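You operate a simulated robot arm through the tools that you are given. There is no shell and no other tool. Be economical: measure what you need, move in short steps, check, and stop when the job is done.

The job below is to be done with a simulated two-armed robot. You get a single attempt, and the scene is never put back.

Task
Put the grey wick pad on the bottom shelf of the parts rack. Take the lid off the purple glue tub and lay it down on the guide rail shelf of the parts rack. Take the black wick pad and put it on the yellow disc. Fetch the black buffer and set it on the power pack shelf of the parts rack. Take the green rag and leave it on the power pack shelf of the parts rack. Take the grey label on the top of the splice bench and put it away on the label bench. Take the teal brush and leave it on the cream label. Take the green bench tray on the top of the green bench and put it away on the tray patch. Put the fuse block on the top of the white bench away on the top of the green bench. Shut the green sample drawer. Take the blue felt test piece on the top of the vice bench and put it away on the lower oven shelf. Open the oiler lid. The order is free. Set down upright: green rag.

Only the result counts: the job must be done as asked and must still hold three seconds after the hand-in. Knocking over, shifting, dropping, spilling or breaking anything else fails it. Lids that push on must go on centred and level and be pressed home; caps that screw on are set level and turned clockwise until they are tight.

Robot
Two 7-joint arms with two-finger parallel grippers on one trunk, on a base that drives. Base frame: it is fixed to the floor where the robot stands at the start and does not move with it; the origin is under the middle of the robot, x ahead of it, y to its left, z up. Units: cm, degrees, N and s.
The left shoulder is at the start at [5, 16.5, 124.3], the right one opposite. Places, roughly: black buffer (6x6x6 cm) [40, 20, 30]; black wick pad (6x5x4 cm) [50, 10, 120]; blue felt test piece (9x6x3 cm) [-750, -220, 90]; bottom shelf of the parts rack [50, 0, 30]; fuse block (9x8x6 cm) [-950, 200, 90]; green bench tray (20x20x5 cm) [-730, 170, 90]; green rag (6x5x5 cm) [40, 110, 90]; green sample drawer [-920, -250, 60]; grey label [50, 125, 75]; grey wick pad (6x5x4 cm) [50, 0, 120]; label bench [-940, -90, 80]; lower oven shelf [-530, -410, 60]; oiler lid [-120, 30, 160]; power pack shelf of the parts rack [50, 0, 100]; teal brush (4x3x17 cm) [-130, 40, 80]; top of the green bench [-720, 240, 80]; tray patch [-250, 840, 80]; yellow disc (9x9x1 cm) [70, 150, 90]. Payload 3.91 kg a hand.
The tool frame of a hand sits at the grasp point between the pads (the TCP): z along the fingers, y along the line on which they close. The tips reach 3 cm beyond it. Largest opening 11 cm; finger width 2, thickness 1; the body of the gripper, 4.8 by 11.2 cm, starts 5.5 cm behind the TCP.
Orientation is that of the tool frame in the base frame, as a unit quaternion [x, y, z, w]. With the fingers straight down and closing along the base's y, the tool's x points along the base's -x, its y along +y and its z along -z.

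Tools
- The arms move only by the tool arm_command. It takes "left_deltas", "right_deltas" or both (then of equal length, played together; a hand with none holds still); each is a list of rows, each a list of 7 numbers: the shift along the tool's x, y, z in cm, then the turn, a rotation vector about the tool's x, y, z in degrees, then the opening, from 0 (shut) to 1 (fully open). In form: [[tx, ty, tz, wx, wy, wz, hand], ...]. A call has 1 to 12 rows; each row is the pose to reach, as a shift and turn from the pose commanded when the call began, along the tool's axes at that moment. Rows are played at 5 a second. More than 5 cm and 8.6 degrees between two rows, or a gripper value outside its range, and nothing of the call is played. A pose out of reach is approached as far as the arm can. The call stops where the force on the tool passes 40 N (or 10 N more than at its start, if that is more) or the arm is blocked; 0.2 s more then pass. Each finger travels about 4.5 cm/s and halts on what it meets, pressing with about 34 N; the grip force reading is that of the motor and also rises with nothing between the fingers. The clock runs only during rows and for 0.2 s after the last one: add rows that repeat a pose to give the fingers time. The reply holds the time, the measured pose of the TCP, the force on the tool along the base axes, the opening and the grip force, in the units named above and with some noise, with the torque about the TCP (base axes, N m) and any sound that the robot's microphone picked up.
- Cameras (640 x 400 px; columns grow to the right, rows downward): "scene" is now at [12.09, -0.04, 143.9]; the picture's right is [-0.03, -1.00, 0.00], its down [-0.33, 0.01, -0.94] and it looks along [0.94, -0.02, -0.33] (base axes); focal length 214 px, centre (320, 200). "left" rides on the left gripper at [7.2, -1.7, -10.3] in its tool frame; the picture's right is [0.23, 0.97, 0.00], its down [-0.76, 0.18, -0.62] and it looks along [-0.61, 0.14, 0.78] (tool axes); focal length 222 px, centre (320, 200). "right" rides on the right gripper at [7.2, 1.7, -10.3] in its tool frame; the picture's right is [-0.23, 0.97, 0.00], its down [-0.76, -0.18, -0.62] and it looks along [-0.61, -0.14, 0.78] (tool axes); focal length 222 px, centre (320, 200). There is no depth. A picture from a camera that has moved, and an enlarged one, comes with that camera's place and axes in the base frame and with its lens.
- camera(camera): a new picture of that camera. It takes no simulated time.
- raise_lower(by): slides the trunk up (or, below 0, down) by that many cm; the arms and the scene camera ride with it, the base frame stays. It gives what a move gives, with no picture.
- steer(legs): drives the robot by 1 to 6 legs, each [ahead, left, turn to the left] in cm, cm and degrees, along the robot's own axes; the way and the turn of a leg run together, so that a leg with both is an arc; at most 150 cm and 180 degrees a leg. The arms and the cameras ride along, it lands a little off, and it stops where it bumps. It gives what a move gives.
- turn_head(pan, tilt): turns the head with the scene camera to pan (to the left, within 80 degrees either way) and tilt (down, from -29 to 69), counted from straight ahead of the robot. It gives what a move gives.
- enlarge(camera, box): a new picture of the part [left, top, right, bottom] of that camera's present view, enlarged. It takes no simulated time.
- finish_job(): hands the job in; it is judged then, once.

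Work in short steps. Places have to be worked out from the pictures, the camera data and where the tool is seen: move nearer, look again, correct. Check each grasp and each placing, and mend what went wrong. You have 535 turns and 316 pictures in all, those below and enlarged ones among them. Open the grippers and draw the arms clear of the work before you hand the job in, unless the task says otherwise.

The tools are called after ">>>" by a JSON object that holds its "op" and its "data". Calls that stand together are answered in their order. arm_command: Moves the arms, as the interface text tells. Its arguments: {"type":"object","properties":{"left_deltas":{"type":"array","items":{"type":"array","items":{"type":"number"}}},"right_deltas":{"type":"array","items":{"type":"array","items":{"type":"number"}}}},"required":[]} The other tools are called the same way: raise_lower (by) slides the trunk up or down; steer (legs) drives the base; turn_head (pan, tilt) turns the head that bears the scene camera; camera (camera) takes a picture; enlarge (camera, box) takes an enlarged picture of a part of a camera's view; finish_job () hands the job in.

At the start:

```text
t: 0.0
left_position: [34.68, 23.16, 100.11]
left_ee_rot: [0.0, 1.0, 0.0, 0.0]
left_ft_force: [0.3, 0.4, -0.8]
left_torque: [0.01, 0.05, 0.01]
left_finger_gap: 11.0
left_grasp_force: 0.1
right_position: [28.4, -4.67, 149.06]
right_ee_rot: [0.001, 1.0, 0.0, 0.0]
right_ft_force: [0.3, -0.3, -0.1]
right_torque: [0.0, 0.0, 0.0]
right_finger_gap: 10.97
right_grasp_force: 0.1
trunk travel left (down, up): [-46.3, 4.0]
robot x, y, heading: [-0.18, 0.08, -0.1]
head pan, tilt: [-1.5, 19.1]
```

scene: 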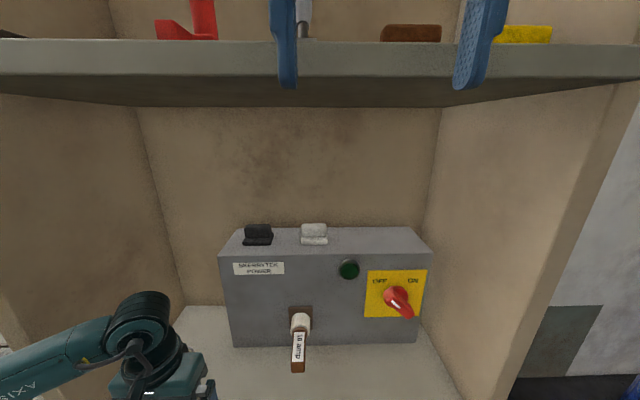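
right: 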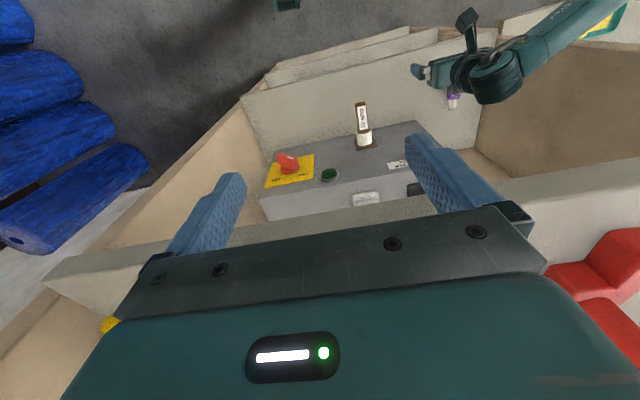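
left: 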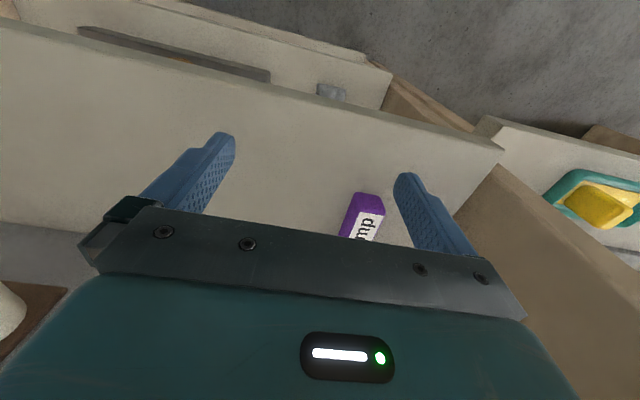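

I start by looking around the rack with the head: lower shelves first, then to the left.

>>> {"op": "turn_head", "data": {"pan": 0, "tilt": 60}}

>>> {"op": "camera", "data": {"camera": "scene"}}

>>> {"op": "turn_head", "data": {"pan": 65, "tilt": 30}}

>>> {"op": "camera", "data": {"camera": "scene"}}

```text
t: 1.1
left_position: [34.75, 23.09, 99.99]
left_ee_rot: [0.0, 1.0, 0.0, 0.0]
left_ft_force: [0.1, 0.4, -0.2]
left_torque: [-0.02, 0.04, 0.0]
left_finger_gap: 11.01
left_grasp_force: 0.1
right_position: [28.49, -4.78, 149.3]
right_ee_rot: [0.0, 1.0, 0.0, 0.001]
right_ft_force: [-0.3, -0.3, -0.5]
right_torque: [0.0, -0.02, -0.01]
right_finger_gap: 11.0
right_grasp_force: 0.1
trunk travel left (down, up): [-46.3, 4.0]
robot x, y, heading: [0.13, -0.14, -0.0]
head pan, tilt: [0.0, 60.0]
```

```text
312 pictures are left
camera scene: at [9.44, 0.21, 137.95], right [0.0, -1.0, 0.0], down [-0.87, 0.0, -0.5], along [0.5, 0.0, -0.87], focal length 214 px, centre (320, 200)
```

scene: 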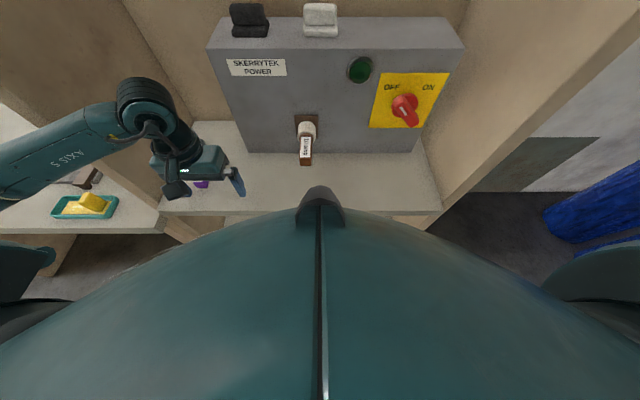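

```text
t: 2.4
left_position: [34.77, 23.09, 100.14]
left_ee_rot: [0.0, 1.0, 0.0, 0.0]
left_ft_force: [-1.0, -0.2, 0.5]
left_torque: [0.01, 0.02, -0.03]
left_finger_gap: 10.99
left_grasp_force: 0.0
right_position: [28.45, -4.66, 149.18]
right_ee_rot: [0.001, 1.0, 0.0, 0.0]
right_ft_force: [-0.7, 0.2, -0.1]
right_torque: [0.01, 0.01, -0.01]
right_finger_gap: 11.01
right_grasp_force: 0.2
trunk travel left (down, up): [-46.3, 4.0]
robot x, y, heading: [-0.25, -0.24, 0.4]
head pan, tilt: [65.0, 30.0]
```

```text
311 pictures are left
camera scene: at [6.6, 8.4, 142.15], right [0.91, -0.42, 0.0], down [-0.21, -0.45, -0.87], along [0.37, 0.78, -0.5], focal length 214 px, centre (320, 200)
```

scene: 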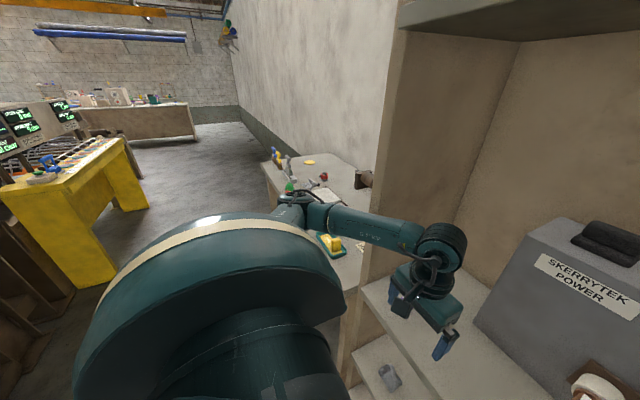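

I back off 50 cm to see the whole rack.

>>> {"op": "steer", "data": {"legs": [[-50, 0, 0]]}}

>>> {"op": "turn_head", "data": {"pan": 0, "tilt": 35}}

>>> {"op": "camera", "data": {"camera": "scene"}}

>>> {"op": "turn_head", "data": {"pan": 50, "tilt": 35}}

>>> {"op": "camera", "data": {"camera": "scene"}}

```text
t: 5.4
left_position: [-15.5, 23.01, 100.0]
left_ee_rot: [-0.001, 1.0, 0.001, 0.0]
left_ft_force: [0.5, -0.6, -0.1]
left_torque: [-0.03, 0.0, -0.02]
left_finger_gap: 11.0
left_grasp_force: 0.2
right_position: [-21.66, -4.7, 149.27]
right_ee_rot: [0.001, 1.0, 0.0, 0.0]
right_ft_force: [0.0, 0.1, -0.4]
right_torque: [-0.01, -0.02, 0.0]
right_finger_gap: 10.99
right_grasp_force: 0.0
trunk travel left (down, up): [-46.3, 4.0]
robot x, y, heading: [-49.95, 0.49, -0.0]
head pan, tilt: [65.0, 30.0]
```

```text
t: 6.8
left_position: [-15.3, 23.13, 100.05]
left_ee_rot: [0.0, 1.0, 0.0, 0.0]
left_ft_force: [-0.3, 0.4, 0.1]
left_torque: [-0.01, 0.01, 0.0]
left_finger_gap: 10.98
left_grasp_force: 0.0
right_position: [-21.77, -4.78, 149.22]
right_ee_rot: [0.001, 1.0, 0.0, 0.0]
right_ft_force: [0.0, 0.3, 0.6]
right_torque: [0.02, 0.0, 0.0]
right_finger_gap: 10.98
right_grasp_force: 0.0
trunk travel left (down, up): [-46.3, 4.0]
robot x, y, heading: [-50.18, 0.09, -0.1]
head pan, tilt: [0.0, 35.0]
```

```text
310 pictures are left
camera scene: at [-38.56, 0.22, 141.37], right [0.0, -1.0, 0.0], down [-0.57, 0.0, -0.82], along [0.82, 0.0, -0.57], focal length 214 px, centre (320, 200)
```

scene: 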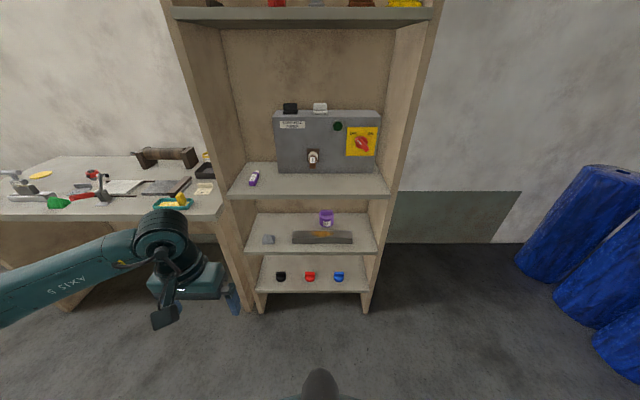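

```text
t: 7.9
left_position: [-15.52, 23.0, 100.05]
left_ee_rot: [0.0, 1.0, 0.0, 0.0]
left_ft_force: [-0.4, 0.3, -0.7]
left_torque: [-0.02, -0.02, -0.01]
left_finger_gap: 11.01
left_grasp_force: 0.0
right_position: [-21.62, -4.59, 149.27]
right_ee_rot: [0.002, 1.0, 0.0, -0.001]
right_ft_force: [0.1, 0.0, 0.2]
right_torque: [0.01, 0.02, 0.01]
right_finger_gap: 11.03
right_grasp_force: 0.0
trunk travel left (down, up): [-46.3, 4.0]
robot x, y, heading: [-49.62, 0.06, -0.0]
head pan, tilt: [50.0, 35.0]
```

```text
309 pictures are left
camera scene: at [-41.7, 6.96, 141.37], right [0.77, -0.64, 0.0], down [-0.37, -0.44, -0.82], along [0.53, 0.63, -0.57], focal length 214 px, centre (320, 200)
```

scene: 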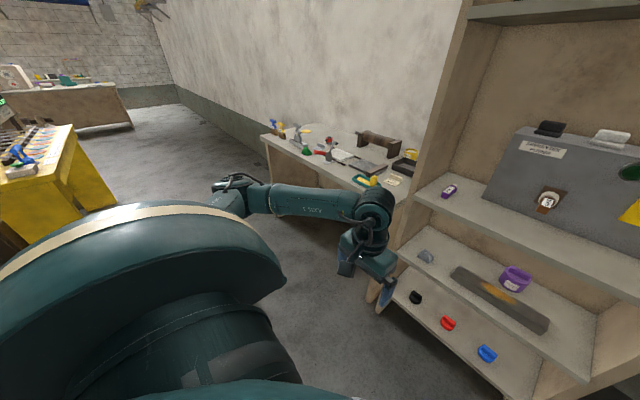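

Good overview: buffers on the bottom shelf, tub on the guide-rail shelf. I take enlarged views for detail.

>>> {"op": "enlarge", "data": {"camera": "scene", "box": [380, 100, 640, 380]}}

>>> {"op": "enlarge", "data": {"camera": "scene", "box": [250, 100, 450, 220]}}

```text
1.43 times, centred on (510, 240) of scene
camera zoom: at [-41.7, 6.96, 141.37], right [0.77, -0.64, 0.0], down [-0.37, -0.44, -0.82], along [0.53, 0.63, -0.57], focal length 306 px, centre (49, 143)
```

zoom: 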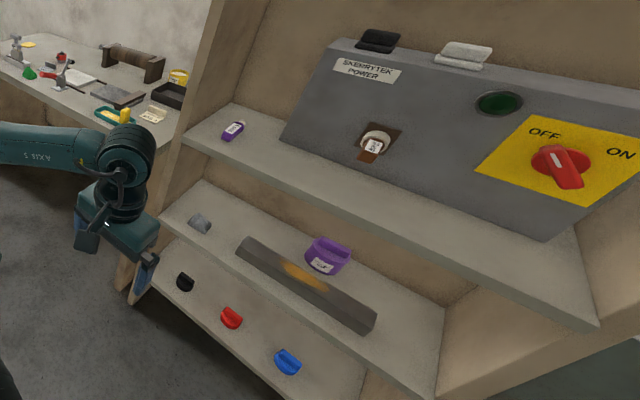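

```text
3.20 times, centred on (350, 160) of scene
camera zoom: at [-41.7, 6.96, 141.37], right [0.77, -0.64, 0.0], down [-0.37, -0.44, -0.82], along [0.53, 0.63, -0.57], focal length 686 px, centre (224, 328)
```

zoom: 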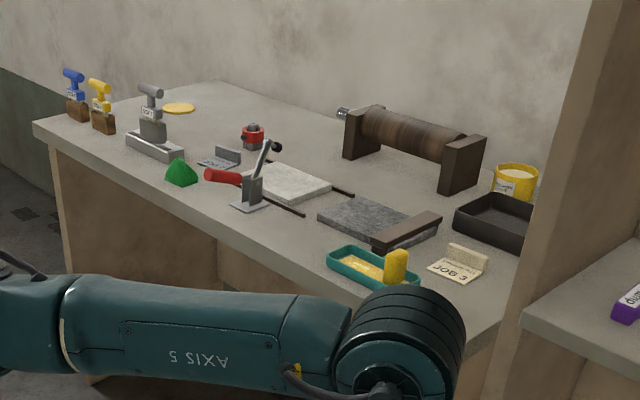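

I look straight ahead at pads and the tub in zoom to localise them.

>>> {"op": "turn_head", "data": {"pan": 0, "tilt": 30}}

>>> {"op": "enlarge", "data": {"camera": "scene", "box": [240, 100, 400, 200]}}

>>> {"op": "enlarge", "data": {"camera": "scene", "box": [220, 200, 400, 312]}}

```text
t: 9.1
left_position: [-15.56, 23.05, 99.94]
left_ee_rot: [0.0, 1.0, 0.0, -0.001]
left_ft_force: [-0.2, 0.9, -0.8]
left_torque: [0.03, 0.0, 0.02]
left_finger_gap: 11.0
left_grasp_force: 0.1
right_position: [-21.65, -4.7, 149.18]
right_ee_rot: [0.0, 1.0, 0.0, 0.0]
right_ft_force: [-0.8, 0.5, 0.0]
right_torque: [0.01, -0.02, 0.02]
right_finger_gap: 11.0
right_grasp_force: 0.0
trunk travel left (down, up): [-46.3, 4.0]
robot x, y, heading: [-50.45, 0.04, 0.3]
head pan, tilt: [0.0, 30.0]
```

```text
4.00 times, centred on (320, 150) of scene
camera zoom: at [-38.32, 0.22, 142.15], right [0.0, -1.0, 0.0], down [-0.5, 0.0, -0.87], along [0.87, 0.0, -0.5], focal length 858 px, centre (320, 400)
```

zoom: 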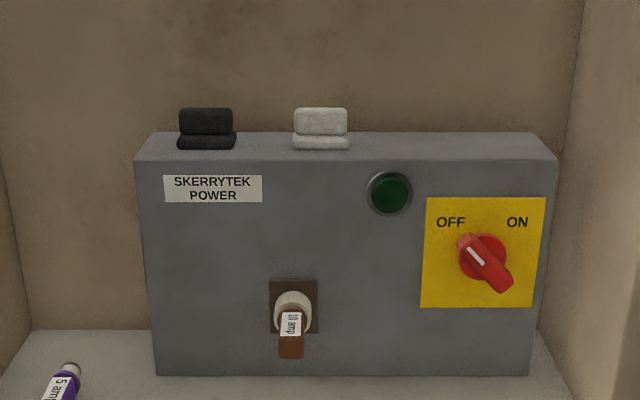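

```text
3.56 times, centred on (310, 256) of scene
camera zoom: at [-38.32, 0.22, 142.15], right [0.0, -1.0, 0.0], down [-0.5, 0.0, -0.87], along [0.87, 0.0, -0.5], focal length 763 px, centre (356, 1)
```

zoom: 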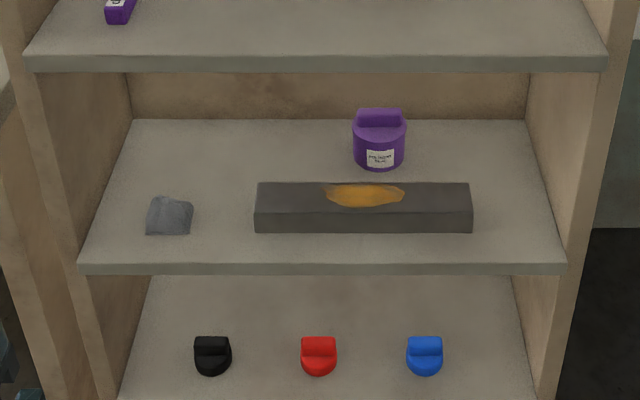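

Pads estimated: black at (≈53, 11.8), grey at (≈53, 0.2), top of power pack z≈120.6. I pitch both hands 45° forward while standing back, raising the left to z≈128.

>>> {"op": "arm_command", "data": {"left_deltas": [[0, -1.6, -4, 0, -7, 0, 1], [0, -3.2, -8, 0, -14, 0, 1], [0, -4.8, -12, 0, -21, 0, 1], [0, -6.4, -16, 0, -28, 0, 1], [0, -8, -20, 0, -35, 0, 1], [0, -9.6, -24, 0, -42, 0, 1], [0, -11.2, -28, 0, -45, 0, 1]], "right_deltas": [[0, -1.6, 2, 0, -7, 0, 1], [0, -3.2, 5, 0, -14, 0, 1], [0, -4.8, 8, 0, -21, 0, 1], [0, -6.4, 11, 0, -28, 0, 1], [0, -8, 14, 0, -35, 0, 1], [0, -9.6, 17, 0, -42, 0, 1], [0, -12.2, 19, 0, -45, 0, 1]]}}

>>> {"op": "camera", "data": {"camera": "left"}}

```text
t: 9.8
left_position: [-15.47, 19.63, 108.51]
left_ee_rot: [0.0, 0.991, 0.001, 0.131]
left_ft_force: [-0.5, -0.2, -0.2]
left_torque: [-0.03, 0.01, -0.01]
left_finger_gap: 11.0
left_grasp_force: 0.2
right_position: [-21.33, -8.46, 144.32]
right_ee_rot: [0.013, 0.991, 0.015, 0.13]
right_ft_force: [10.0, 4.6, 18.2]
right_torque: [-0.13, 2.82, -0.66]
right_finger_gap: 10.99
right_grasp_force: 0.1
trunk travel left (down, up): [-46.3, 4.0]
robot x, y, heading: [-50.2, -0.15, -0.0]
head pan, tilt: [0.0, 30.0]
stopped in row 3 (right hand): the force on the tool passed its limit (the readings are from after the stop); the commanded pose is now the measured one
```

```text
304 pictures are left
camera left: at [-25.12, 18.0, 116.67], right [-0.22, 0.97, -0.06], down [0.57, 0.18, 0.8], along [0.79, 0.14, -0.6], focal length 222 px, centre (320, 200)
```

left: 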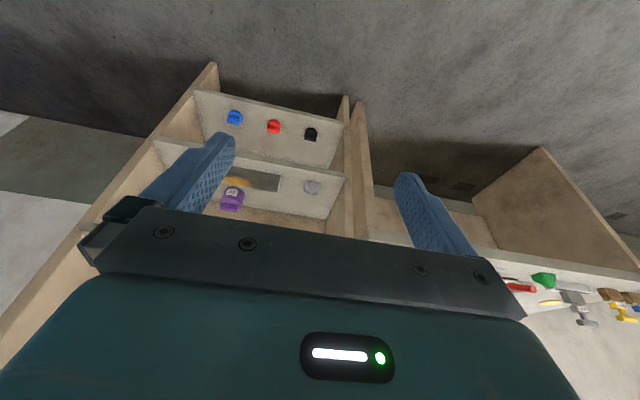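

The right hand touched something of the robot itself (folded close). I move it forward and outward first, the left continues to tilt.

>>> {"op": "arm_command", "data": {"right_deltas": [[-4, -1, 1, 0, 0, 0, 1], [-8, -2, 2, 0, 0, 0, 1], [-12, -3, 3, 0, 0, 0, 1], [-14, -6, 6, 0, -5, 0, 1], [-14, -9, 10, 0, -13, 0, 1], [-14, -10, 15, 0, -20, 0, 1], [-14, -10, 19, 0, -28, 0, 1], [-14, -10, 19, 0, -30, 0, 1]], "left_deltas": [[0, -1, -4, 0, -5, 0, 1], [0, -2, -8, 0, -12, 0, 1], [0, -4, -12, 0, -18, 0, 1], [0, -6, -16, 0, -24, 0, 1], [0, -7.8, -19, 0, -30, 0, 1], [0, -7.8, -19, 0, -30, 0, 1], [0, -7.8, -19, 0, -30, 0, 1], [0, -7.8, -19, 0, -30, 0, 1]]}}

>>> {"op": "camera", "data": {"camera": "scene"}}

```text
refused: row 6 steps farther than a row can; nothing moved
```

```text
303 pictures are left
camera scene: at [-38.37, -0.06, 141.86], right [-0.02, -1.0, 0.0], down [-0.53, 0.01, -0.85], along [0.85, -0.02, -0.53], focal length 214 px, centre (320, 200)
```

scene: 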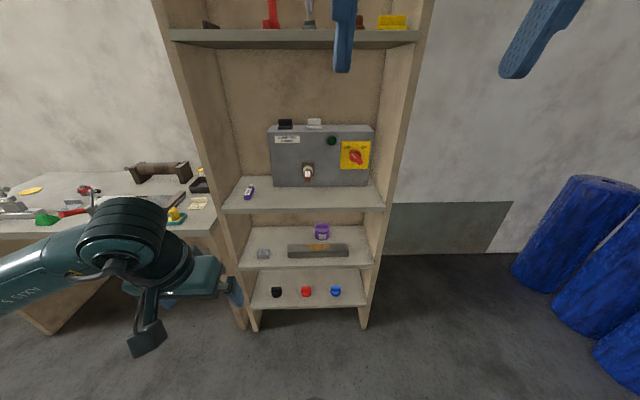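

Row step was too big; I resend with smaller steps.

>>> {"op": "arm_command", "data": {"right_deltas": [[-4, -1, 1, 0, 0, 0, 1], [-8, -2, 2, 0, 0, 0, 1], [-12, -3, 3, 0, 0, 0, 1], [-14, -5, 6, 0, -5, 0, 1], [-14, -7, 9, 0, -10, 0, 1], [-14, -9, 12, 0, -15, 0, 1], [-14, -10, 16, 0, -22, 0, 1], [-14, -10, 19, 0, -30, 0, 1]], "left_deltas": [[0, -1, -4, 0, -5, 0, 1], [0, -2, -8, 0, -12, 0, 1], [0, -4, -12, 0, -18, 0, 1], [0, -6, -16, 0, -24, 0, 1], [0, -7.8, -19, 0, -30, 0, 1], [0, -7.8, -19, 0, -30, 0, 1], [0, -7.8, -19, 0, -30, 0, 1], [0, -7.8, -19, 0, -30, 0, 1]]}}

>>> {"op": "camera", "data": {"camera": "scene"}}

```text
t: 11.6
left_position: [-20.38, 11.81, 127.15]
left_ee_rot: [0.0, 0.924, 0.0, 0.383]
left_ft_force: [-0.3, 0.1, 0.0]
left_torque: [0.04, -0.01, -0.01]
left_finger_gap: 11.0
left_grasp_force: 0.0
left hand out of reach, approached as far as the arm can: row 2, 3, 4
right_position: [-3.07, -18.23, 128.99]
right_ee_rot: [0.014, 0.923, 0.007, 0.383]
right_ft_force: [-0.4, -0.2, -0.5]
right_torque: [0.0, 0.01, -0.04]
right_finger_gap: 10.98
right_grasp_force: 0.1
trunk travel left (down, up): [-46.3, 4.0]
robot x, y, heading: [-50.2, -0.28, -0.1]
head pan, tilt: [0.0, 30.0]
```

```text
302 pictures are left
camera scene: at [-38.3, 0.2, 142.15], right [0.0, -1.0, 0.0], down [-0.5, 0.0, -0.87], along [0.87, 0.0, -0.5], focal length 214 px, centre (320, 200)
```

scene: 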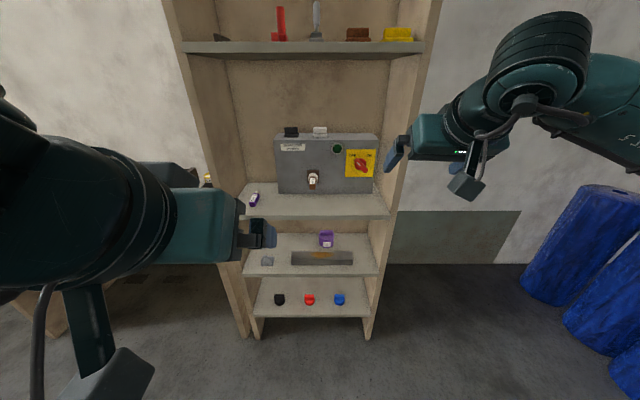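

Both hands are at 45°. I extend the left hand forward and raise slightly, then drive in.

>>> {"op": "arm_command", "data": {"left_deltas": [[-3, 0, 2, 0, 0, 0, 1], [-6, 0, 4, 0, 0, 0, 1], [-9, 0, 7, 0, 0, 0, 1], [-12, 0, 10, 0, 0, 0, 1], [-15, 0, 13, 0, 0, 0, 1], [-17.4, 0, 15.4, 0, 0, 0, 1]]}}

>>> {"op": "steer", "data": {"legs": [[44, 0, 0]]}}

>>> {"op": "camera", "data": {"camera": "left"}}

>>> {"op": "camera", "data": {"camera": "scene"}}

```text
t: 13.0
left_position: [2.73, 11.99, 128.56]
left_ee_rot: [0.001, 0.924, -0.001, 0.383]
left_ft_force: [-0.4, -0.4, -0.2]
left_torque: [-0.02, 0.03, -0.03]
left_finger_gap: 10.98
left_grasp_force: 0.1
right_position: [-3.01, -18.15, 129.24]
right_ee_rot: [0.013, 0.924, 0.008, 0.382]
right_ft_force: [-0.3, 0.2, -0.6]
right_torque: [0.0, -0.01, -0.01]
right_finger_gap: 11.01
right_grasp_force: 0.0
trunk travel left (down, up): [-46.3, 4.0]
robot x, y, heading: [-50.21, -0.0, -0.0]
head pan, tilt: [0.0, 30.0]
```

```text
t: 15.7
left_position: [46.51, 12.16, 128.34]
left_ee_rot: [-0.001, 0.924, 0.0, 0.384]
left_ft_force: [-0.3, -0.1, -0.7]
left_torque: [-0.01, 0.02, -0.03]
left_finger_gap: 10.99
left_grasp_force: 0.0
right_position: [40.94, -18.16, 129.17]
right_ee_rot: [0.011, 0.924, 0.009, 0.382]
right_ft_force: [0.4, 0.3, 0.1]
right_torque: [-0.03, 0.01, 0.0]
right_finger_gap: 11.0
right_grasp_force: 0.0
trunk travel left (down, up): [-46.3, 4.0]
robot x, y, heading: [-6.54, -0.16, 0.3]
head pan, tilt: [0.0, 30.0]
```

```text
301 pictures are left
camera left: at [34.12, 10.55, 130.56], right [-0.16, 0.97, -0.16], down [0.1, 0.18, 0.98], along [0.98, 0.14, -0.12], focal length 222 px, centre (320, 200)
```

left: 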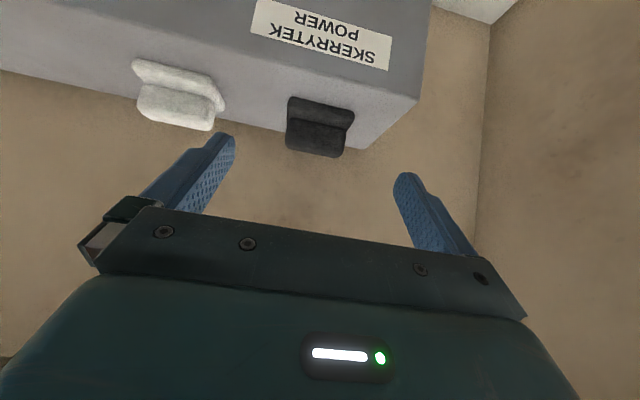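

```text
300 pictures are left
camera scene: at [5.58, 0.29, 142.14], right [0.0, -1.0, 0.0], down [-0.5, 0.0, -0.87], along [0.87, 0.0, -0.5], focal length 214 px, centre (320, 200)
```

scene: 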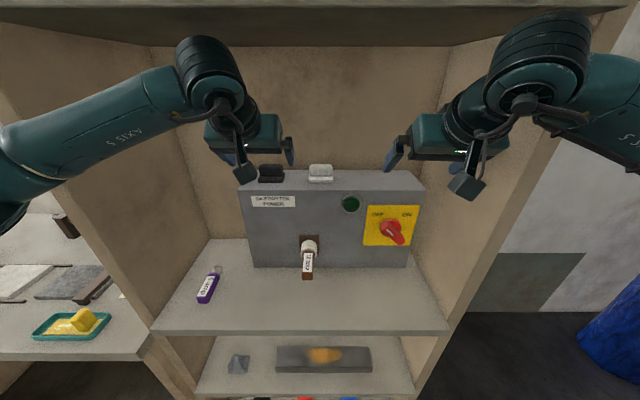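

Black pad at ≈(53,12). I advance the left hand along the tool direction around it and then close.

>>> {"op": "arm_command", "data": {"left_deltas": [[-0.5, 0, 2.5, 0, 0, 0, 1], [-1, 0, 5, 0, 0, 0, 1], [-1.7, -0.1, 7.3, 0, 0, 0, 1], [-1.7, -0.1, 7.3, 0, 0, 0, 1]]}}

>>> {"op": "camera", "data": {"camera": "left"}}

```text
t: 16.7
left_position: [52.78, 12.07, 124.64]
left_ee_rot: [-0.001, 0.923, 0.0, 0.384]
left_ft_force: [0.0, -0.1, -0.5]
left_torque: [-0.02, 0.0, 0.01]
left_finger_gap: 11.0
left_grasp_force: 0.0
right_position: [40.79, -18.05, 129.21]
right_ee_rot: [0.011, 0.924, 0.009, 0.383]
right_ft_force: [-0.2, -0.4, 0.1]
right_torque: [0.01, -0.01, -0.05]
right_finger_gap: 10.97
right_grasp_force: 0.1
trunk travel left (down, up): [-46.3, 4.0]
robot x, y, heading: [-6.52, 0.02, 0.2]
head pan, tilt: [0.0, 30.0]
```

```text
299 pictures are left
camera left: at [40.36, 10.44, 126.73], right [-0.16, 0.97, -0.16], down [0.1, 0.18, 0.98], along [0.98, 0.14, -0.12], focal length 222 px, centre (320, 200)
```

left: 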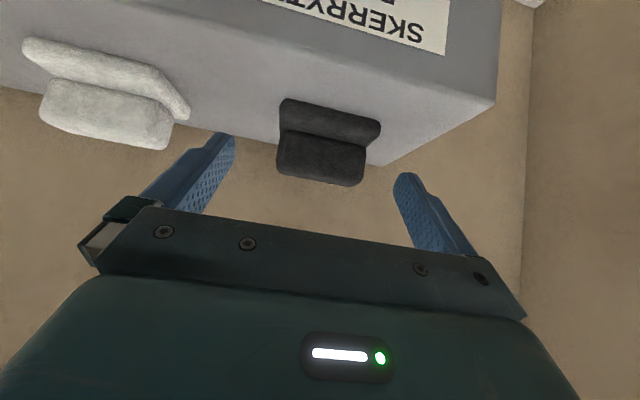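

Pad sits between the fingers; I close the left gripper.

>>> {"op": "arm_command", "data": {"left_deltas": [[0, 0, 0.3, 0, 0, 0, 0.6], [0, 0, 0.3, 0, 0, 0, 0.2], [0, 0, 0.3, 0, 0, 0, 0], [0, 0, 0.3, 0, 0, 0, 0], [0, 0, 0.3, 0, 0, 0, 0], [0, 0, 0.3, 0, 0, 0, 0]]}}

>>> {"op": "camera", "data": {"camera": "left"}}

```text
t: 18.1
left_position: [52.96, 11.91, 124.3]
left_ee_rot: [-0.001, 0.924, 0.001, 0.383]
left_ft_force: [0.3, 1.3, -0.7]
left_torque: [0.0, 0.05, 0.0]
left_finger_gap: 5.43
left_grasp_force: 34.0
right_position: [40.88, -17.99, 129.13]
right_ee_rot: [0.011, 0.924, 0.008, 0.382]
right_ft_force: [-0.9, 0.3, 0.2]
right_torque: [0.01, 0.01, -0.01]
right_finger_gap: 11.0
right_grasp_force: 0.0
trunk travel left (down, up): [-46.3, 4.0]
robot x, y, heading: [-6.13, 0.45, 0.1]
head pan, tilt: [0.0, 30.0]
```

```text
298 pictures are left
camera left: at [40.61, 10.42, 126.48], right [-0.16, 0.97, -0.16], down [0.1, 0.18, 0.98], along [0.98, 0.14, -0.12], focal length 222 px, centre (320, 200)
```

left: 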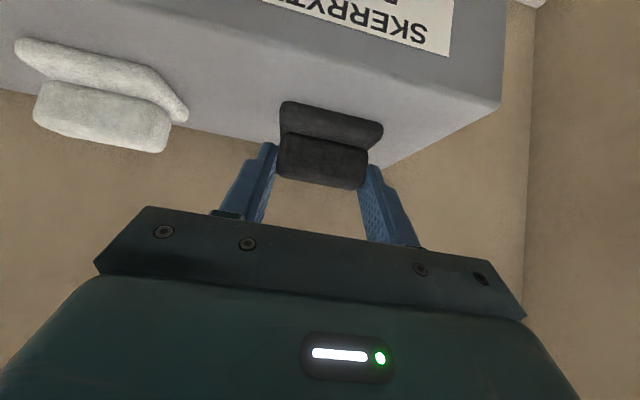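

Grasped (gap 5.4). I lift and draw back, moving left, while the right hand lines up on the grey pad.

>>> {"op": "arm_command", "data": {"left_deltas": [[-1.4, 0, -1.4, 0, 0, 0, 0], [-2.8, 0, -2.8, 0, 0, 0, 0], [-1, 0, -5, 0, 0, 0, 0], [2, 2, -8, 0, 0, 0, 0], [4, 5, -10, 0, 0, 0, 0], [4, 9, -10, 0, 0, 0, 0], [4, 9, -10, 0, 0, 0, 0], [4, 9, -10, 0, 0, 0, 0]]}}

>>> {"op": "arm_command", "data": {"right_deltas": [[-0.8, 3.5, 0.8, 0, 0, 0, 1], [-1.6, 7, 1.6, 0, 0, 0, 1], [-2.4, 10.5, 2.4, 0, 0, 0, 1], [-3.2, 14, 3.2, 0, 0, 0, 1], [-3.2, 18.0, 4, 0, 0, 0, 1], [-3.2, 18.0, 4, 0, 0, 0, 1]]}}

>>> {"op": "camera", "data": {"camera": "right"}}

>>> {"op": "camera", "data": {"camera": "left"}}

```text
t: 19.9
left_position: [43.11, 20.89, 128.48]
left_ee_rot: [-0.002, 0.923, 0.0, 0.384]
left_ft_force: [0.6, 0.1, -0.2]
left_torque: [0.0, -0.01, 0.01]
left_finger_gap: 5.41
left_grasp_force: 33.9
right_position: [40.89, -18.01, 129.17]
right_ee_rot: [0.012, 0.924, 0.009, 0.382]
right_ft_force: [-0.1, 0.6, 0.3]
right_torque: [0.02, -0.03, 0.02]
right_finger_gap: 11.0
right_grasp_force: 0.0
trunk travel left (down, up): [-46.3, 4.0]
robot x, y, heading: [-6.48, -0.36, 0.5]
head pan, tilt: [0.0, 30.0]
```

```text
t: 21.3
left_position: [43.2, 20.84, 128.5]
left_ee_rot: [-0.001, 0.924, 0.001, 0.383]
left_ft_force: [0.0, 0.2, -1.1]
left_torque: [0.04, 0.0, -0.02]
left_finger_gap: 5.43
left_grasp_force: 33.5
right_position: [46.29, -0.05, 128.99]
right_ee_rot: [0.012, 0.924, 0.008, 0.382]
right_ft_force: [-0.1, -0.1, 0.0]
right_torque: [0.02, -0.02, 0.01]
right_finger_gap: 10.99
right_grasp_force: 0.1
trunk travel left (down, up): [-46.3, 4.0]
robot x, y, heading: [-6.31, 0.33, 0.2]
head pan, tilt: [0.0, 30.0]
```

```text
297 pictures are left
camera right: at [33.98, 1.74, 131.23], right [0.18, 0.97, 0.19], down [0.1, -0.2, 0.97], along [0.98, -0.15, -0.13], focal length 222 px, centre (320, 200)
```

right: 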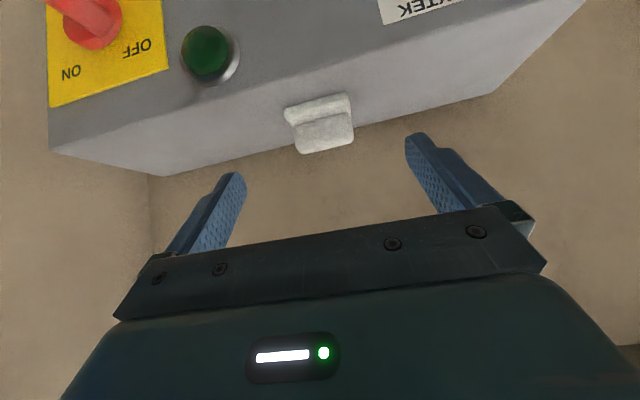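

```text
296 pictures are left
camera left: at [30.72, 19.28, 130.69], right [-0.16, 0.97, -0.16], down [0.1, 0.18, 0.98], along [0.98, 0.14, -0.12], focal length 222 px, centre (320, 200)
```

left: 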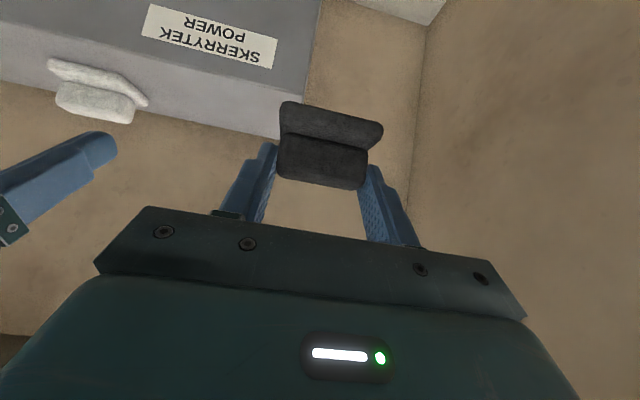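

Grey pad is at y≈0.3; the right hand advances and closes.

>>> {"op": "arm_command", "data": {"right_deltas": [[-0.4, 0.1, 2.5, 0, 0, 0, 1], [-0.8, 0.2, 5, 0, 0, 0, 1], [-1.5, 0.3, 8.2, 0, 0, 0, 1], [-1.5, 0.3, 8.2, 0, 0, 0, 1], [-1.5, 0.3, 8.2, 0, 0, 0, 0.6], [-1.5, 0.3, 8.2, 0, 0, 0, 0.2], [-1.5, 0.3, 8.2, 0, 0, 0, 0], [-1.5, 0.3, 8.2, 0, 0, 0, 0], [-1.5, 0.3, 8.2, 0, 0, 0, 0], [-1.5, 0.3, 8.2, 0, 0, 0, 0]]}}

>>> {"op": "camera", "data": {"camera": "right"}}

```text
t: 23.5
left_position: [43.12, 20.97, 128.55]
left_ee_rot: [-0.002, 0.923, 0.001, 0.384]
left_ft_force: [-0.3, -0.5, -0.1]
left_torque: [0.01, 0.0, 0.01]
left_finger_gap: 5.42
left_grasp_force: 33.7
right_position: [52.98, 0.16, 124.25]
right_ee_rot: [0.012, 0.924, 0.009, 0.382]
right_ft_force: [-1.2, -0.2, -0.1]
right_torque: [0.03, 0.0, -0.01]
right_finger_gap: 5.46
right_grasp_force: 34.4
trunk travel left (down, up): [-46.3, 4.0]
robot x, y, heading: [-6.39, 0.04, 0.1]
head pan, tilt: [0.0, 30.0]
```

```text
295 pictures are left
camera right: at [40.69, 2.11, 126.46], right [0.18, 0.97, 0.18], down [0.09, -0.2, 0.97], along [0.98, -0.15, -0.13], focal length 222 px, centre (320, 200)
```

right: 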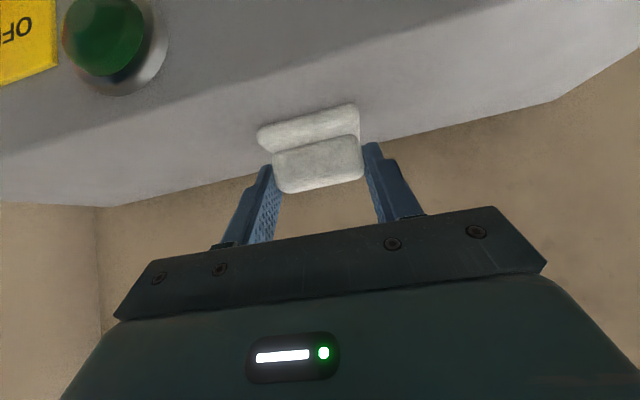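

Grey pad is gripped. Lift, draw back, and then back the robot off 40 cm.

>>> {"op": "arm_command", "data": {"right_deltas": [[-1.4, 0, -1.4, 0, 0, 0, 0], [-2.8, 0, -2.8, 0, 0, 0, 0], [-1, 0, -5, 0, 0, 0, 0], [2, 0, -8, 0, 0, 0, 0], [4, -2, -10, 0, 0, 0, 0]]}}

>>> {"op": "steer", "data": {"legs": [[-40, 0, 0]]}}

>>> {"op": "raise_lower", "data": {"by": -46}}

```text
t: 24.7
left_position: [43.17, 20.85, 128.63]
left_ee_rot: [-0.002, 0.924, 0.002, 0.384]
left_ft_force: [0.6, 0.5, -0.5]
left_torque: [0.0, 0.02, 0.02]
left_finger_gap: 5.42
left_grasp_force: 34.3
right_position: [43.1, -1.81, 128.45]
right_ee_rot: [0.013, 0.924, 0.008, 0.382]
right_ft_force: [0.4, -0.3, 0.0]
right_torque: [0.02, -0.02, -0.01]
right_finger_gap: 5.46
right_grasp_force: 34.0
trunk travel left (down, up): [-46.3, 4.0]
robot x, y, heading: [-5.99, 0.43, -0.2]
head pan, tilt: [0.0, 30.0]
```

```text
t: 27.1
left_position: [3.45, 20.75, 128.4]
left_ee_rot: [-0.002, 0.924, 0.001, 0.383]
left_ft_force: [-0.7, 0.3, -0.4]
left_torque: [0.0, -0.02, 0.02]
left_finger_gap: 5.44
left_grasp_force: 33.8
right_position: [3.44, -1.8, 128.42]
right_ee_rot: [0.012, 0.924, 0.009, 0.383]
right_ft_force: [-0.1, -0.8, -0.6]
right_torque: [0.03, 0.03, -0.03]
right_finger_gap: 5.43
right_grasp_force: 33.8
trunk travel left (down, up): [-46.3, 4.0]
robot x, y, heading: [-46.12, -0.11, 0.1]
head pan, tilt: [0.0, 30.0]
```

```text
refused: -46 is not a number from -40 to 40
```

Lowering in two steps, then right hand down in front of the rack, left hand drawn in.

>>> {"op": "raise_lower", "data": {"by": -40}}

>>> {"op": "raise_lower", "data": {"by": -6}}

>>> {"op": "arm_command", "data": {"right_deltas": [[2.9, -1.8, 2.9, 0, 0, 0, 0], [5.8, -3.6, 5.8, 0, 0, 0, 0], [8.7, -5.4, 8.7, 0, 0, 0, 0], [11.6, -7.2, 11.6, 0, 0, 0, 0], [14.5, -9, 14.5, 0, 0, 0, 0], [17.4, -10.8, 17.4, 0, 0, 0, 0], [20.3, -12.6, 20.3, 0, 0, 0, 0], [23.2, -14.4, 23.2, 0, 0, 0, 0], [26.1, -16.2, 26.1, 0, 0, 0, 0], [29, -18, 29, 0, 0, 0, 0]], "left_deltas": [[2, 1, -2, 0, 0, 0, 0], [4, 2, -4, 0, 0, 0, 0], [6, 3, -6, 0, 0, 0, 0], [8, 4, -8, 0, 0, 0, 0], [10, 5, -10, 0, 0, 0, 0], [10.6, 6, -10.6, 0, 0, 0, 0], [10.6, 8, -10.6, 0, 0, 0, 0], [10.6, 8, -10.6, 0, 0, 0, 0], [10.6, 8, -10.6, 0, 0, 0, 0], [10.6, 8, -10.6, 0, 0, 0, 0]]}}

>>> {"op": "turn_head", "data": {"pan": 0, "tilt": 20}}

>>> {"op": "camera", "data": {"camera": "scene"}}

```text
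t: 31.0
left_position: [3.44, 20.87, 88.54]
left_ee_rot: [-0.003, 0.923, 0.001, 0.384]
left_ft_force: [0.0, 0.0, -0.2]
left_torque: [0.02, 0.01, 0.0]
left_finger_gap: 5.41
left_grasp_force: 33.8
right_position: [3.58, -1.77, 88.42]
right_ee_rot: [0.012, 0.924, 0.008, 0.383]
right_ft_force: [-0.1, 0.0, -0.6]
right_torque: [0.01, -0.01, -0.03]
right_finger_gap: 5.43
right_grasp_force: 33.6
trunk travel left (down, up): [-6.3, 44.0]
robot x, y, heading: [-45.82, -0.09, 0.2]
head pan, tilt: [0.0, 30.0]
```

```text
t: 32.0
left_position: [3.45, 20.81, 82.52]
left_ee_rot: [-0.002, 0.923, 0.001, 0.384]
left_ft_force: [0.1, 0.4, -0.4]
left_torque: [-0.02, 0.02, 0.0]
left_finger_gap: 5.44
left_grasp_force: 34.2
right_position: [3.57, -1.76, 82.44]
right_ee_rot: [0.012, 0.924, 0.008, 0.382]
right_ft_force: [0.8, 0.0, 0.4]
right_torque: [-0.01, 0.05, -0.01]
right_finger_gap: 5.45
right_grasp_force: 34.4
trunk travel left (down, up): [-0.3, 50.0]
robot x, y, heading: [-45.91, -0.05, 0.5]
head pan, tilt: [0.0, 30.0]
```

```text
t: 34.2
left_position: [-11.71, 28.71, 82.37]
left_ee_rot: [-0.002, 0.924, 0.0, 0.383]
left_ft_force: [-1.0, -0.5, 0.0]
left_torque: [0.01, 0.01, -0.01]
left_finger_gap: 5.42
left_grasp_force: 34.0
right_position: [3.11, -17.17, 44.96]
right_ee_rot: [0.012, 0.924, 0.008, 0.382]
right_ft_force: [0.3, -0.5, -0.3]
right_torque: [0.0, 0.01, 0.01]
right_finger_gap: 5.43
right_grasp_force: 34.2
right hand out of reach, approached as far as the arm can: row 10
trunk travel left (down, up): [-0.3, 50.0]
robot x, y, heading: [-46.27, -0.25, 0.1]
head pan, tilt: [0.0, 30.0]
```

```text
t: 34.9
left_position: [-11.72, 28.86, 82.45]
left_ee_rot: [-0.002, 0.924, 0.001, 0.383]
left_ft_force: [0.9, 0.0, 0.4]
left_torque: [-0.01, -0.01, -0.01]
left_finger_gap: 5.4
left_grasp_force: 33.3
right_position: [3.17, -17.09, 44.95]
right_ee_rot: [0.012, 0.924, 0.008, 0.382]
right_ft_force: [0.6, -0.4, -0.5]
right_torque: [0.0, -0.04, -0.01]
right_finger_gap: 5.45
right_grasp_force: 34.0
trunk travel left (down, up): [-0.3, 50.0]
robot x, y, heading: [-46.39, -0.16, 0.3]
head pan, tilt: [0.0, 20.0]
```

```text
294 pictures are left
camera scene: at [-33.89, 0.19, 97.75], right [0.0, -1.0, 0.0], down [-0.34, 0.0, -0.94], along [0.94, 0.0, -0.34], focal length 214 px, centre (320, 200)
```

scene: 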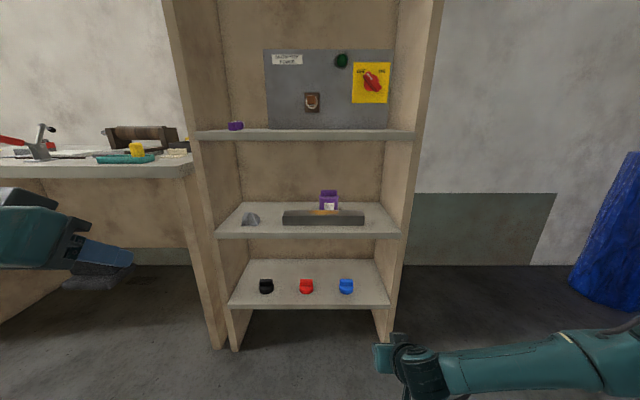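

The limit looks like a folded-arm limit, so I raise the trunk 20 and extend the right hand down instead.

>>> {"op": "raise_lower", "data": {"by": 20}}

>>> {"op": "arm_command", "data": {"right_deltas": [[2.8, 0, 2.8, 0, 0, 0, 0], [5.6, 0, 5.6, 0, 0, 0, 0], [8.4, -1, 8.4, 0, 0, 0, 0], [11.2, -1, 11.2, 0, 0, 0, 0], [14, -2, 14, 0, 0, 0, 0], [16.8, -2, 16.8, 0, 0, 0, 0], [18.4, -3, 18.4, 0, 0, 0, 0]]}}

>>> {"op": "camera", "data": {"camera": "scene"}}

```text
t: 37.1
left_position: [-11.72, 28.75, 102.42]
left_ee_rot: [-0.002, 0.923, 0.001, 0.384]
left_ft_force: [-1.0, 0.1, 0.0]
left_torque: [-0.01, 0.02, -0.03]
left_finger_gap: 5.44
left_grasp_force: 33.9
right_position: [3.22, -17.18, 65.01]
right_ee_rot: [0.012, 0.924, 0.008, 0.381]
right_ft_force: [-1.4, 0.3, -0.3]
right_torque: [0.02, 0.02, 0.0]
right_finger_gap: 5.41
right_grasp_force: 33.8
trunk travel left (down, up): [-20.3, 30.0]
robot x, y, heading: [-46.02, -0.27, 0.4]
head pan, tilt: [0.0, 20.0]
```

```text
t: 38.7
left_position: [-11.68, 28.78, 102.4]
left_ee_rot: [-0.001, 0.924, 0.0, 0.384]
left_ft_force: [0.3, -0.1, -0.4]
left_torque: [0.02, 0.01, 0.03]
left_finger_gap: 5.42
left_grasp_force: 33.9
right_position: [4.89, -11.6, 47.47]
right_ee_rot: [0.018, 0.93, -0.007, 0.368]
right_ft_force: [0.6, -0.7, -0.1]
right_torque: [-0.01, 0.02, 0.0]
right_finger_gap: 5.44
right_grasp_force: 33.8
right hand out of reach, approached as far as the arm can: row 1, 2, 3, 4, 5, 6, 7
trunk travel left (down, up): [-20.3, 30.0]
robot x, y, heading: [-45.86, 0.1, 0.2]
head pan, tilt: [0.0, 20.0]
```

```text
293 pictures are left
camera scene: at [-33.88, 0.17, 117.75], right [0.0, -1.0, 0.0], down [-0.34, 0.0, -0.94], along [0.94, 0.0, -0.34], focal length 214 px, centre (320, 200)
```

scene: 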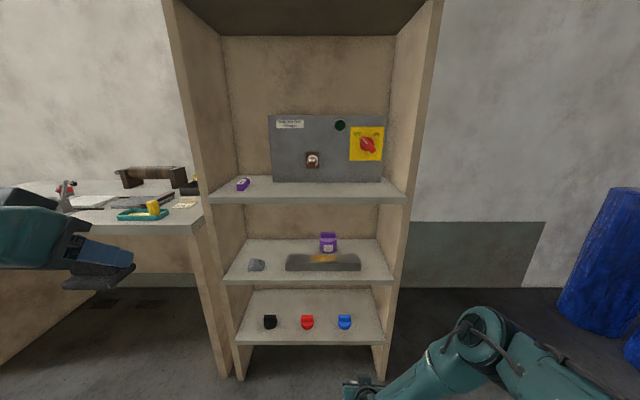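

The limit seems set by the wrist angle. I come back up and try a flatter tool (≈65° forward) to see how low it then reaches.

>>> {"op": "arm_command", "data": {"right_deltas": [[-2.5, -1, -2.5, 0, -4, 0, 0], [-5, -2, -5, 0, -8, 0, 0], [-7.5, -4, -7.5, 0, -12, 0, 0], [-10, -5, -10, 0, -16, 0, 0], [-12, -5, -12, 0, -20, 0, 0]]}}

>>> {"op": "raise_lower", "data": {"by": -20}}

```text
t: 39.9
left_position: [-11.64, 28.71, 102.57]
left_ee_rot: [-0.001, 0.924, 0.001, 0.383]
left_ft_force: [0.4, -0.4, -1.2]
left_torque: [-0.04, 0.06, 0.01]
left_finger_gap: 5.42
left_grasp_force: 33.6
right_position: [6.07, -9.82, 68.89]
right_ee_rot: [0.022, 0.849, -0.008, 0.528]
right_ft_force: [0.7, -0.3, -0.8]
right_torque: [-0.01, 0.0, 0.02]
right_finger_gap: 5.41
right_grasp_force: 33.8
right hand out of reach, approached as far as the arm can: row 1, 2, 3, 4, 5
trunk travel left (down, up): [-20.3, 30.0]
robot x, y, heading: [-45.96, 0.13, -0.1]
head pan, tilt: [0.0, 20.0]
```

```text
t: 42.0
left_position: [-11.64, 28.73, 82.38]
left_ee_rot: [-0.002, 0.923, 0.001, 0.384]
left_ft_force: [-0.4, 0.8, -0.6]
left_torque: [0.01, 0.05, 0.0]
left_finger_gap: 5.43
left_grasp_force: 34.2
right_position: [6.13, -9.95, 48.84]
right_ee_rot: [0.023, 0.85, -0.009, 0.527]
right_ft_force: [-0.6, -0.4, -1.5]
right_torque: [-0.01, 0.04, -0.03]
right_finger_gap: 5.42
right_grasp_force: 34.4
trunk travel left (down, up): [-0.3, 50.0]
robot x, y, heading: [-45.93, 0.06, 0.0]
head pan, tilt: [0.0, 20.0]
```

I look at how the right arm is folded.

>>> {"op": "turn_head", "data": {"pan": -45, "tilt": 45}}

>>> {"op": "camera", "data": {"camera": "scene"}}

```text
t: 43.1
left_position: [-11.62, 28.73, 82.55]
left_ee_rot: [-0.002, 0.924, 0.001, 0.383]
left_ft_force: [-1.0, -0.3, -0.2]
left_torque: [0.0, -0.02, -0.02]
left_finger_gap: 5.44
left_grasp_force: 33.7
right_position: [6.13, -9.81, 48.79]
right_ee_rot: [0.022, 0.849, -0.008, 0.527]
right_ft_force: [0.4, 0.8, -0.6]
right_torque: [-0.02, 0.01, 0.05]
right_finger_gap: 5.42
right_grasp_force: 34.4
trunk travel left (down, up): [-0.3, 50.0]
robot x, y, heading: [-45.97, -0.0, 0.3]
head pan, tilt: [-45.0, 45.0]
```

```text
292 pictures are left
camera scene: at [-37.43, -5.57, 93.89], right [-0.7, -0.71, 0.0], down [-0.5, 0.5, -0.71], along [0.5, -0.5, -0.71], focal length 214 px, centre (320, 200)
```

scene: 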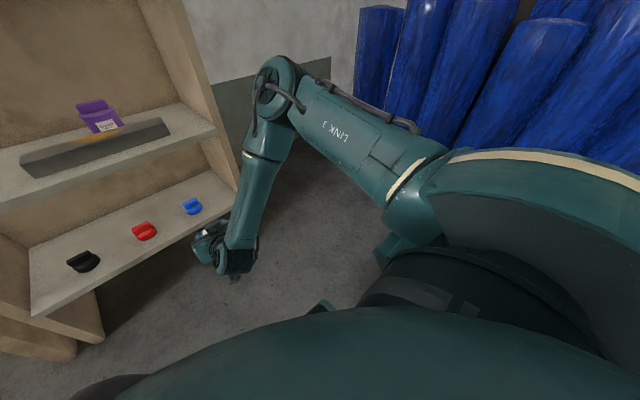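

The elbow is tightly folded with the wrist bent hard; extending the arm further forward should free it. I extend 18 cm.

>>> {"op": "arm_command", "data": {"right_deltas": [[-1.6, -1, 3.2, 0, 0, 0, 0], [-3.2, -2, 6.5, 0, 0, 0, 0], [-4.8, -4, 9.7, 0, 0, 0, 0], [-6.4, -6, 13, 0, 0, 0, 0], [-8, -7, 16.2, 0, 0, 0, 0]]}}

>>> {"op": "camera", "data": {"camera": "scene"}}

```text
t: 44.4
left_position: [-11.68, 28.77, 82.44]
left_ee_rot: [-0.002, 0.924, 0.001, 0.383]
left_ft_force: [0.0, 0.2, -0.1]
left_torque: [0.01, 0.01, 0.01]
left_finger_gap: 5.42
left_grasp_force: 33.9
right_position: [19.08, -14.63, 49.35]
right_ee_rot: [0.024, 0.853, -0.012, 0.522]
right_ft_force: [0.5, -0.2, -1.0]
right_torque: [0.02, 0.0, -0.02]
right_finger_gap: 5.4
right_grasp_force: 34.1
right hand out of reach, approached as far as the arm can: row 2, 3, 4, 5
trunk travel left (down, up): [-0.3, 50.0]
robot x, y, heading: [-45.9, -0.04, 0.1]
head pan, tilt: [-45.0, 45.0]
```

```text
291 pictures are left
camera scene: at [-37.44, -5.57, 93.89], right [-0.71, -0.71, 0.0], down [-0.5, 0.5, -0.71], along [0.5, -0.5, -0.71], focal length 214 px, centre (320, 200)
```

scene: 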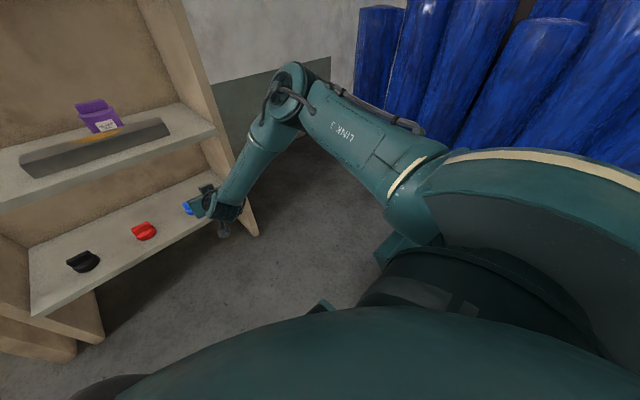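

The wrist isn't at full stretch; a wrist joint limit is likely. I test yawing the tool 24° inward (left) and lowering.

>>> {"op": "arm_command", "data": {"right_deltas": [[1.0, 0, -2, -7.2, 0, -3.5, 0], [1.0, 0, -2, -14.4, 0, -7, 0], [1, 0, -2, -21.6, 0, -10.5, 0], [4, 0, -1, -21.6, 0, -10.5, 0], [7, 0, 0.5, -21.6, 0, -10.5, 0], [10, 0, 2, -21.6, 0, -10.5, 0]]}}

```text
t: 45.8
left_position: [-11.66, 28.77, 82.48]
left_ee_rot: [-0.002, 0.924, 0.0, 0.383]
left_ft_force: [1.0, 0.0, -1.2]
left_torque: [0.01, -0.01, 0.0]
left_finger_gap: 5.47
left_grasp_force: 33.9
right_position: [15.78, -9.02, 45.94]
right_ee_rot: [-0.019, 0.883, 0.034, 0.467]
right_ft_force: [-0.9, 0.2, -0.6]
right_torque: [0.01, -0.01, 0.01]
right_finger_gap: 5.4
right_grasp_force: 33.8
right hand out of reach, approached as far as the arm can: row 1, 2, 3, 4, 5, 6
trunk travel left (down, up): [-0.3, 50.0]
robot x, y, heading: [-46.17, -0.34, 0.3]
head pan, tilt: [-45.0, 45.0]
```

Yaw barely took; the solver keeps drifting inward in y. I test moving the hand toward the centre (+y) and then lowering.

>>> {"op": "arm_command", "data": {"right_deltas": [[0, 4, 0, 0, 0, 0, 0], [0, 8, 0, 0, 0, 0, 0], [0, 12, 0, 0, 0, 0, 0], [2.4, 13, 1.7, 0, 0, 0, 0], [4.8, 13, 3.4, 0, 0, 0, 0], [7.2, 13, 5.1, 0, 0, 0, 0], [9, 13, 6.2, 0, 0, 0, 0]]}}

>>> {"op": "camera", "data": {"camera": "scene"}}

```text
t: 47.4
left_position: [-11.72, 28.88, 82.43]
left_ee_rot: [-0.001, 0.924, 0.0, 0.383]
left_ft_force: [0.4, 0.1, 0.2]
left_torque: [-0.04, 0.0, 0.02]
left_finger_gap: 5.41
left_grasp_force: 34.1
right_position: [14.9, 4.63, 35.55]
right_ee_rot: [-0.019, 0.883, 0.035, 0.467]
right_ft_force: [1.1, 0.3, -0.7]
right_torque: [-0.01, 0.02, -0.01]
right_finger_gap: 5.43
right_grasp_force: 34.3
trunk travel left (down, up): [-0.3, 50.0]
robot x, y, heading: [-45.64, -0.01, -0.0]
head pan, tilt: [-45.0, 45.0]
```

```text
290 pictures are left
camera scene: at [-37.44, -5.57, 93.89], right [-0.71, -0.71, 0.0], down [-0.5, 0.5, -0.71], along [0.5, -0.5, -0.71], focal length 214 px, centre (320, 200)
```

scene: 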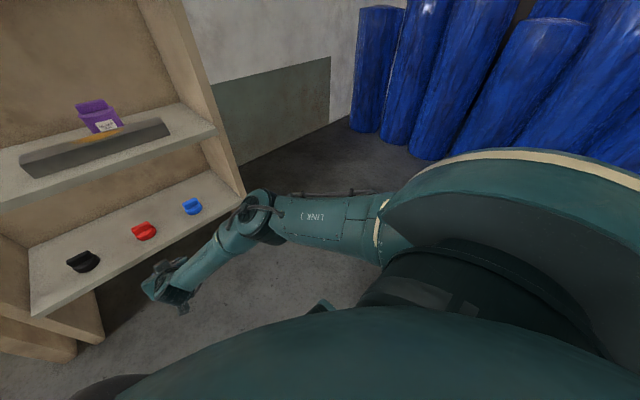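

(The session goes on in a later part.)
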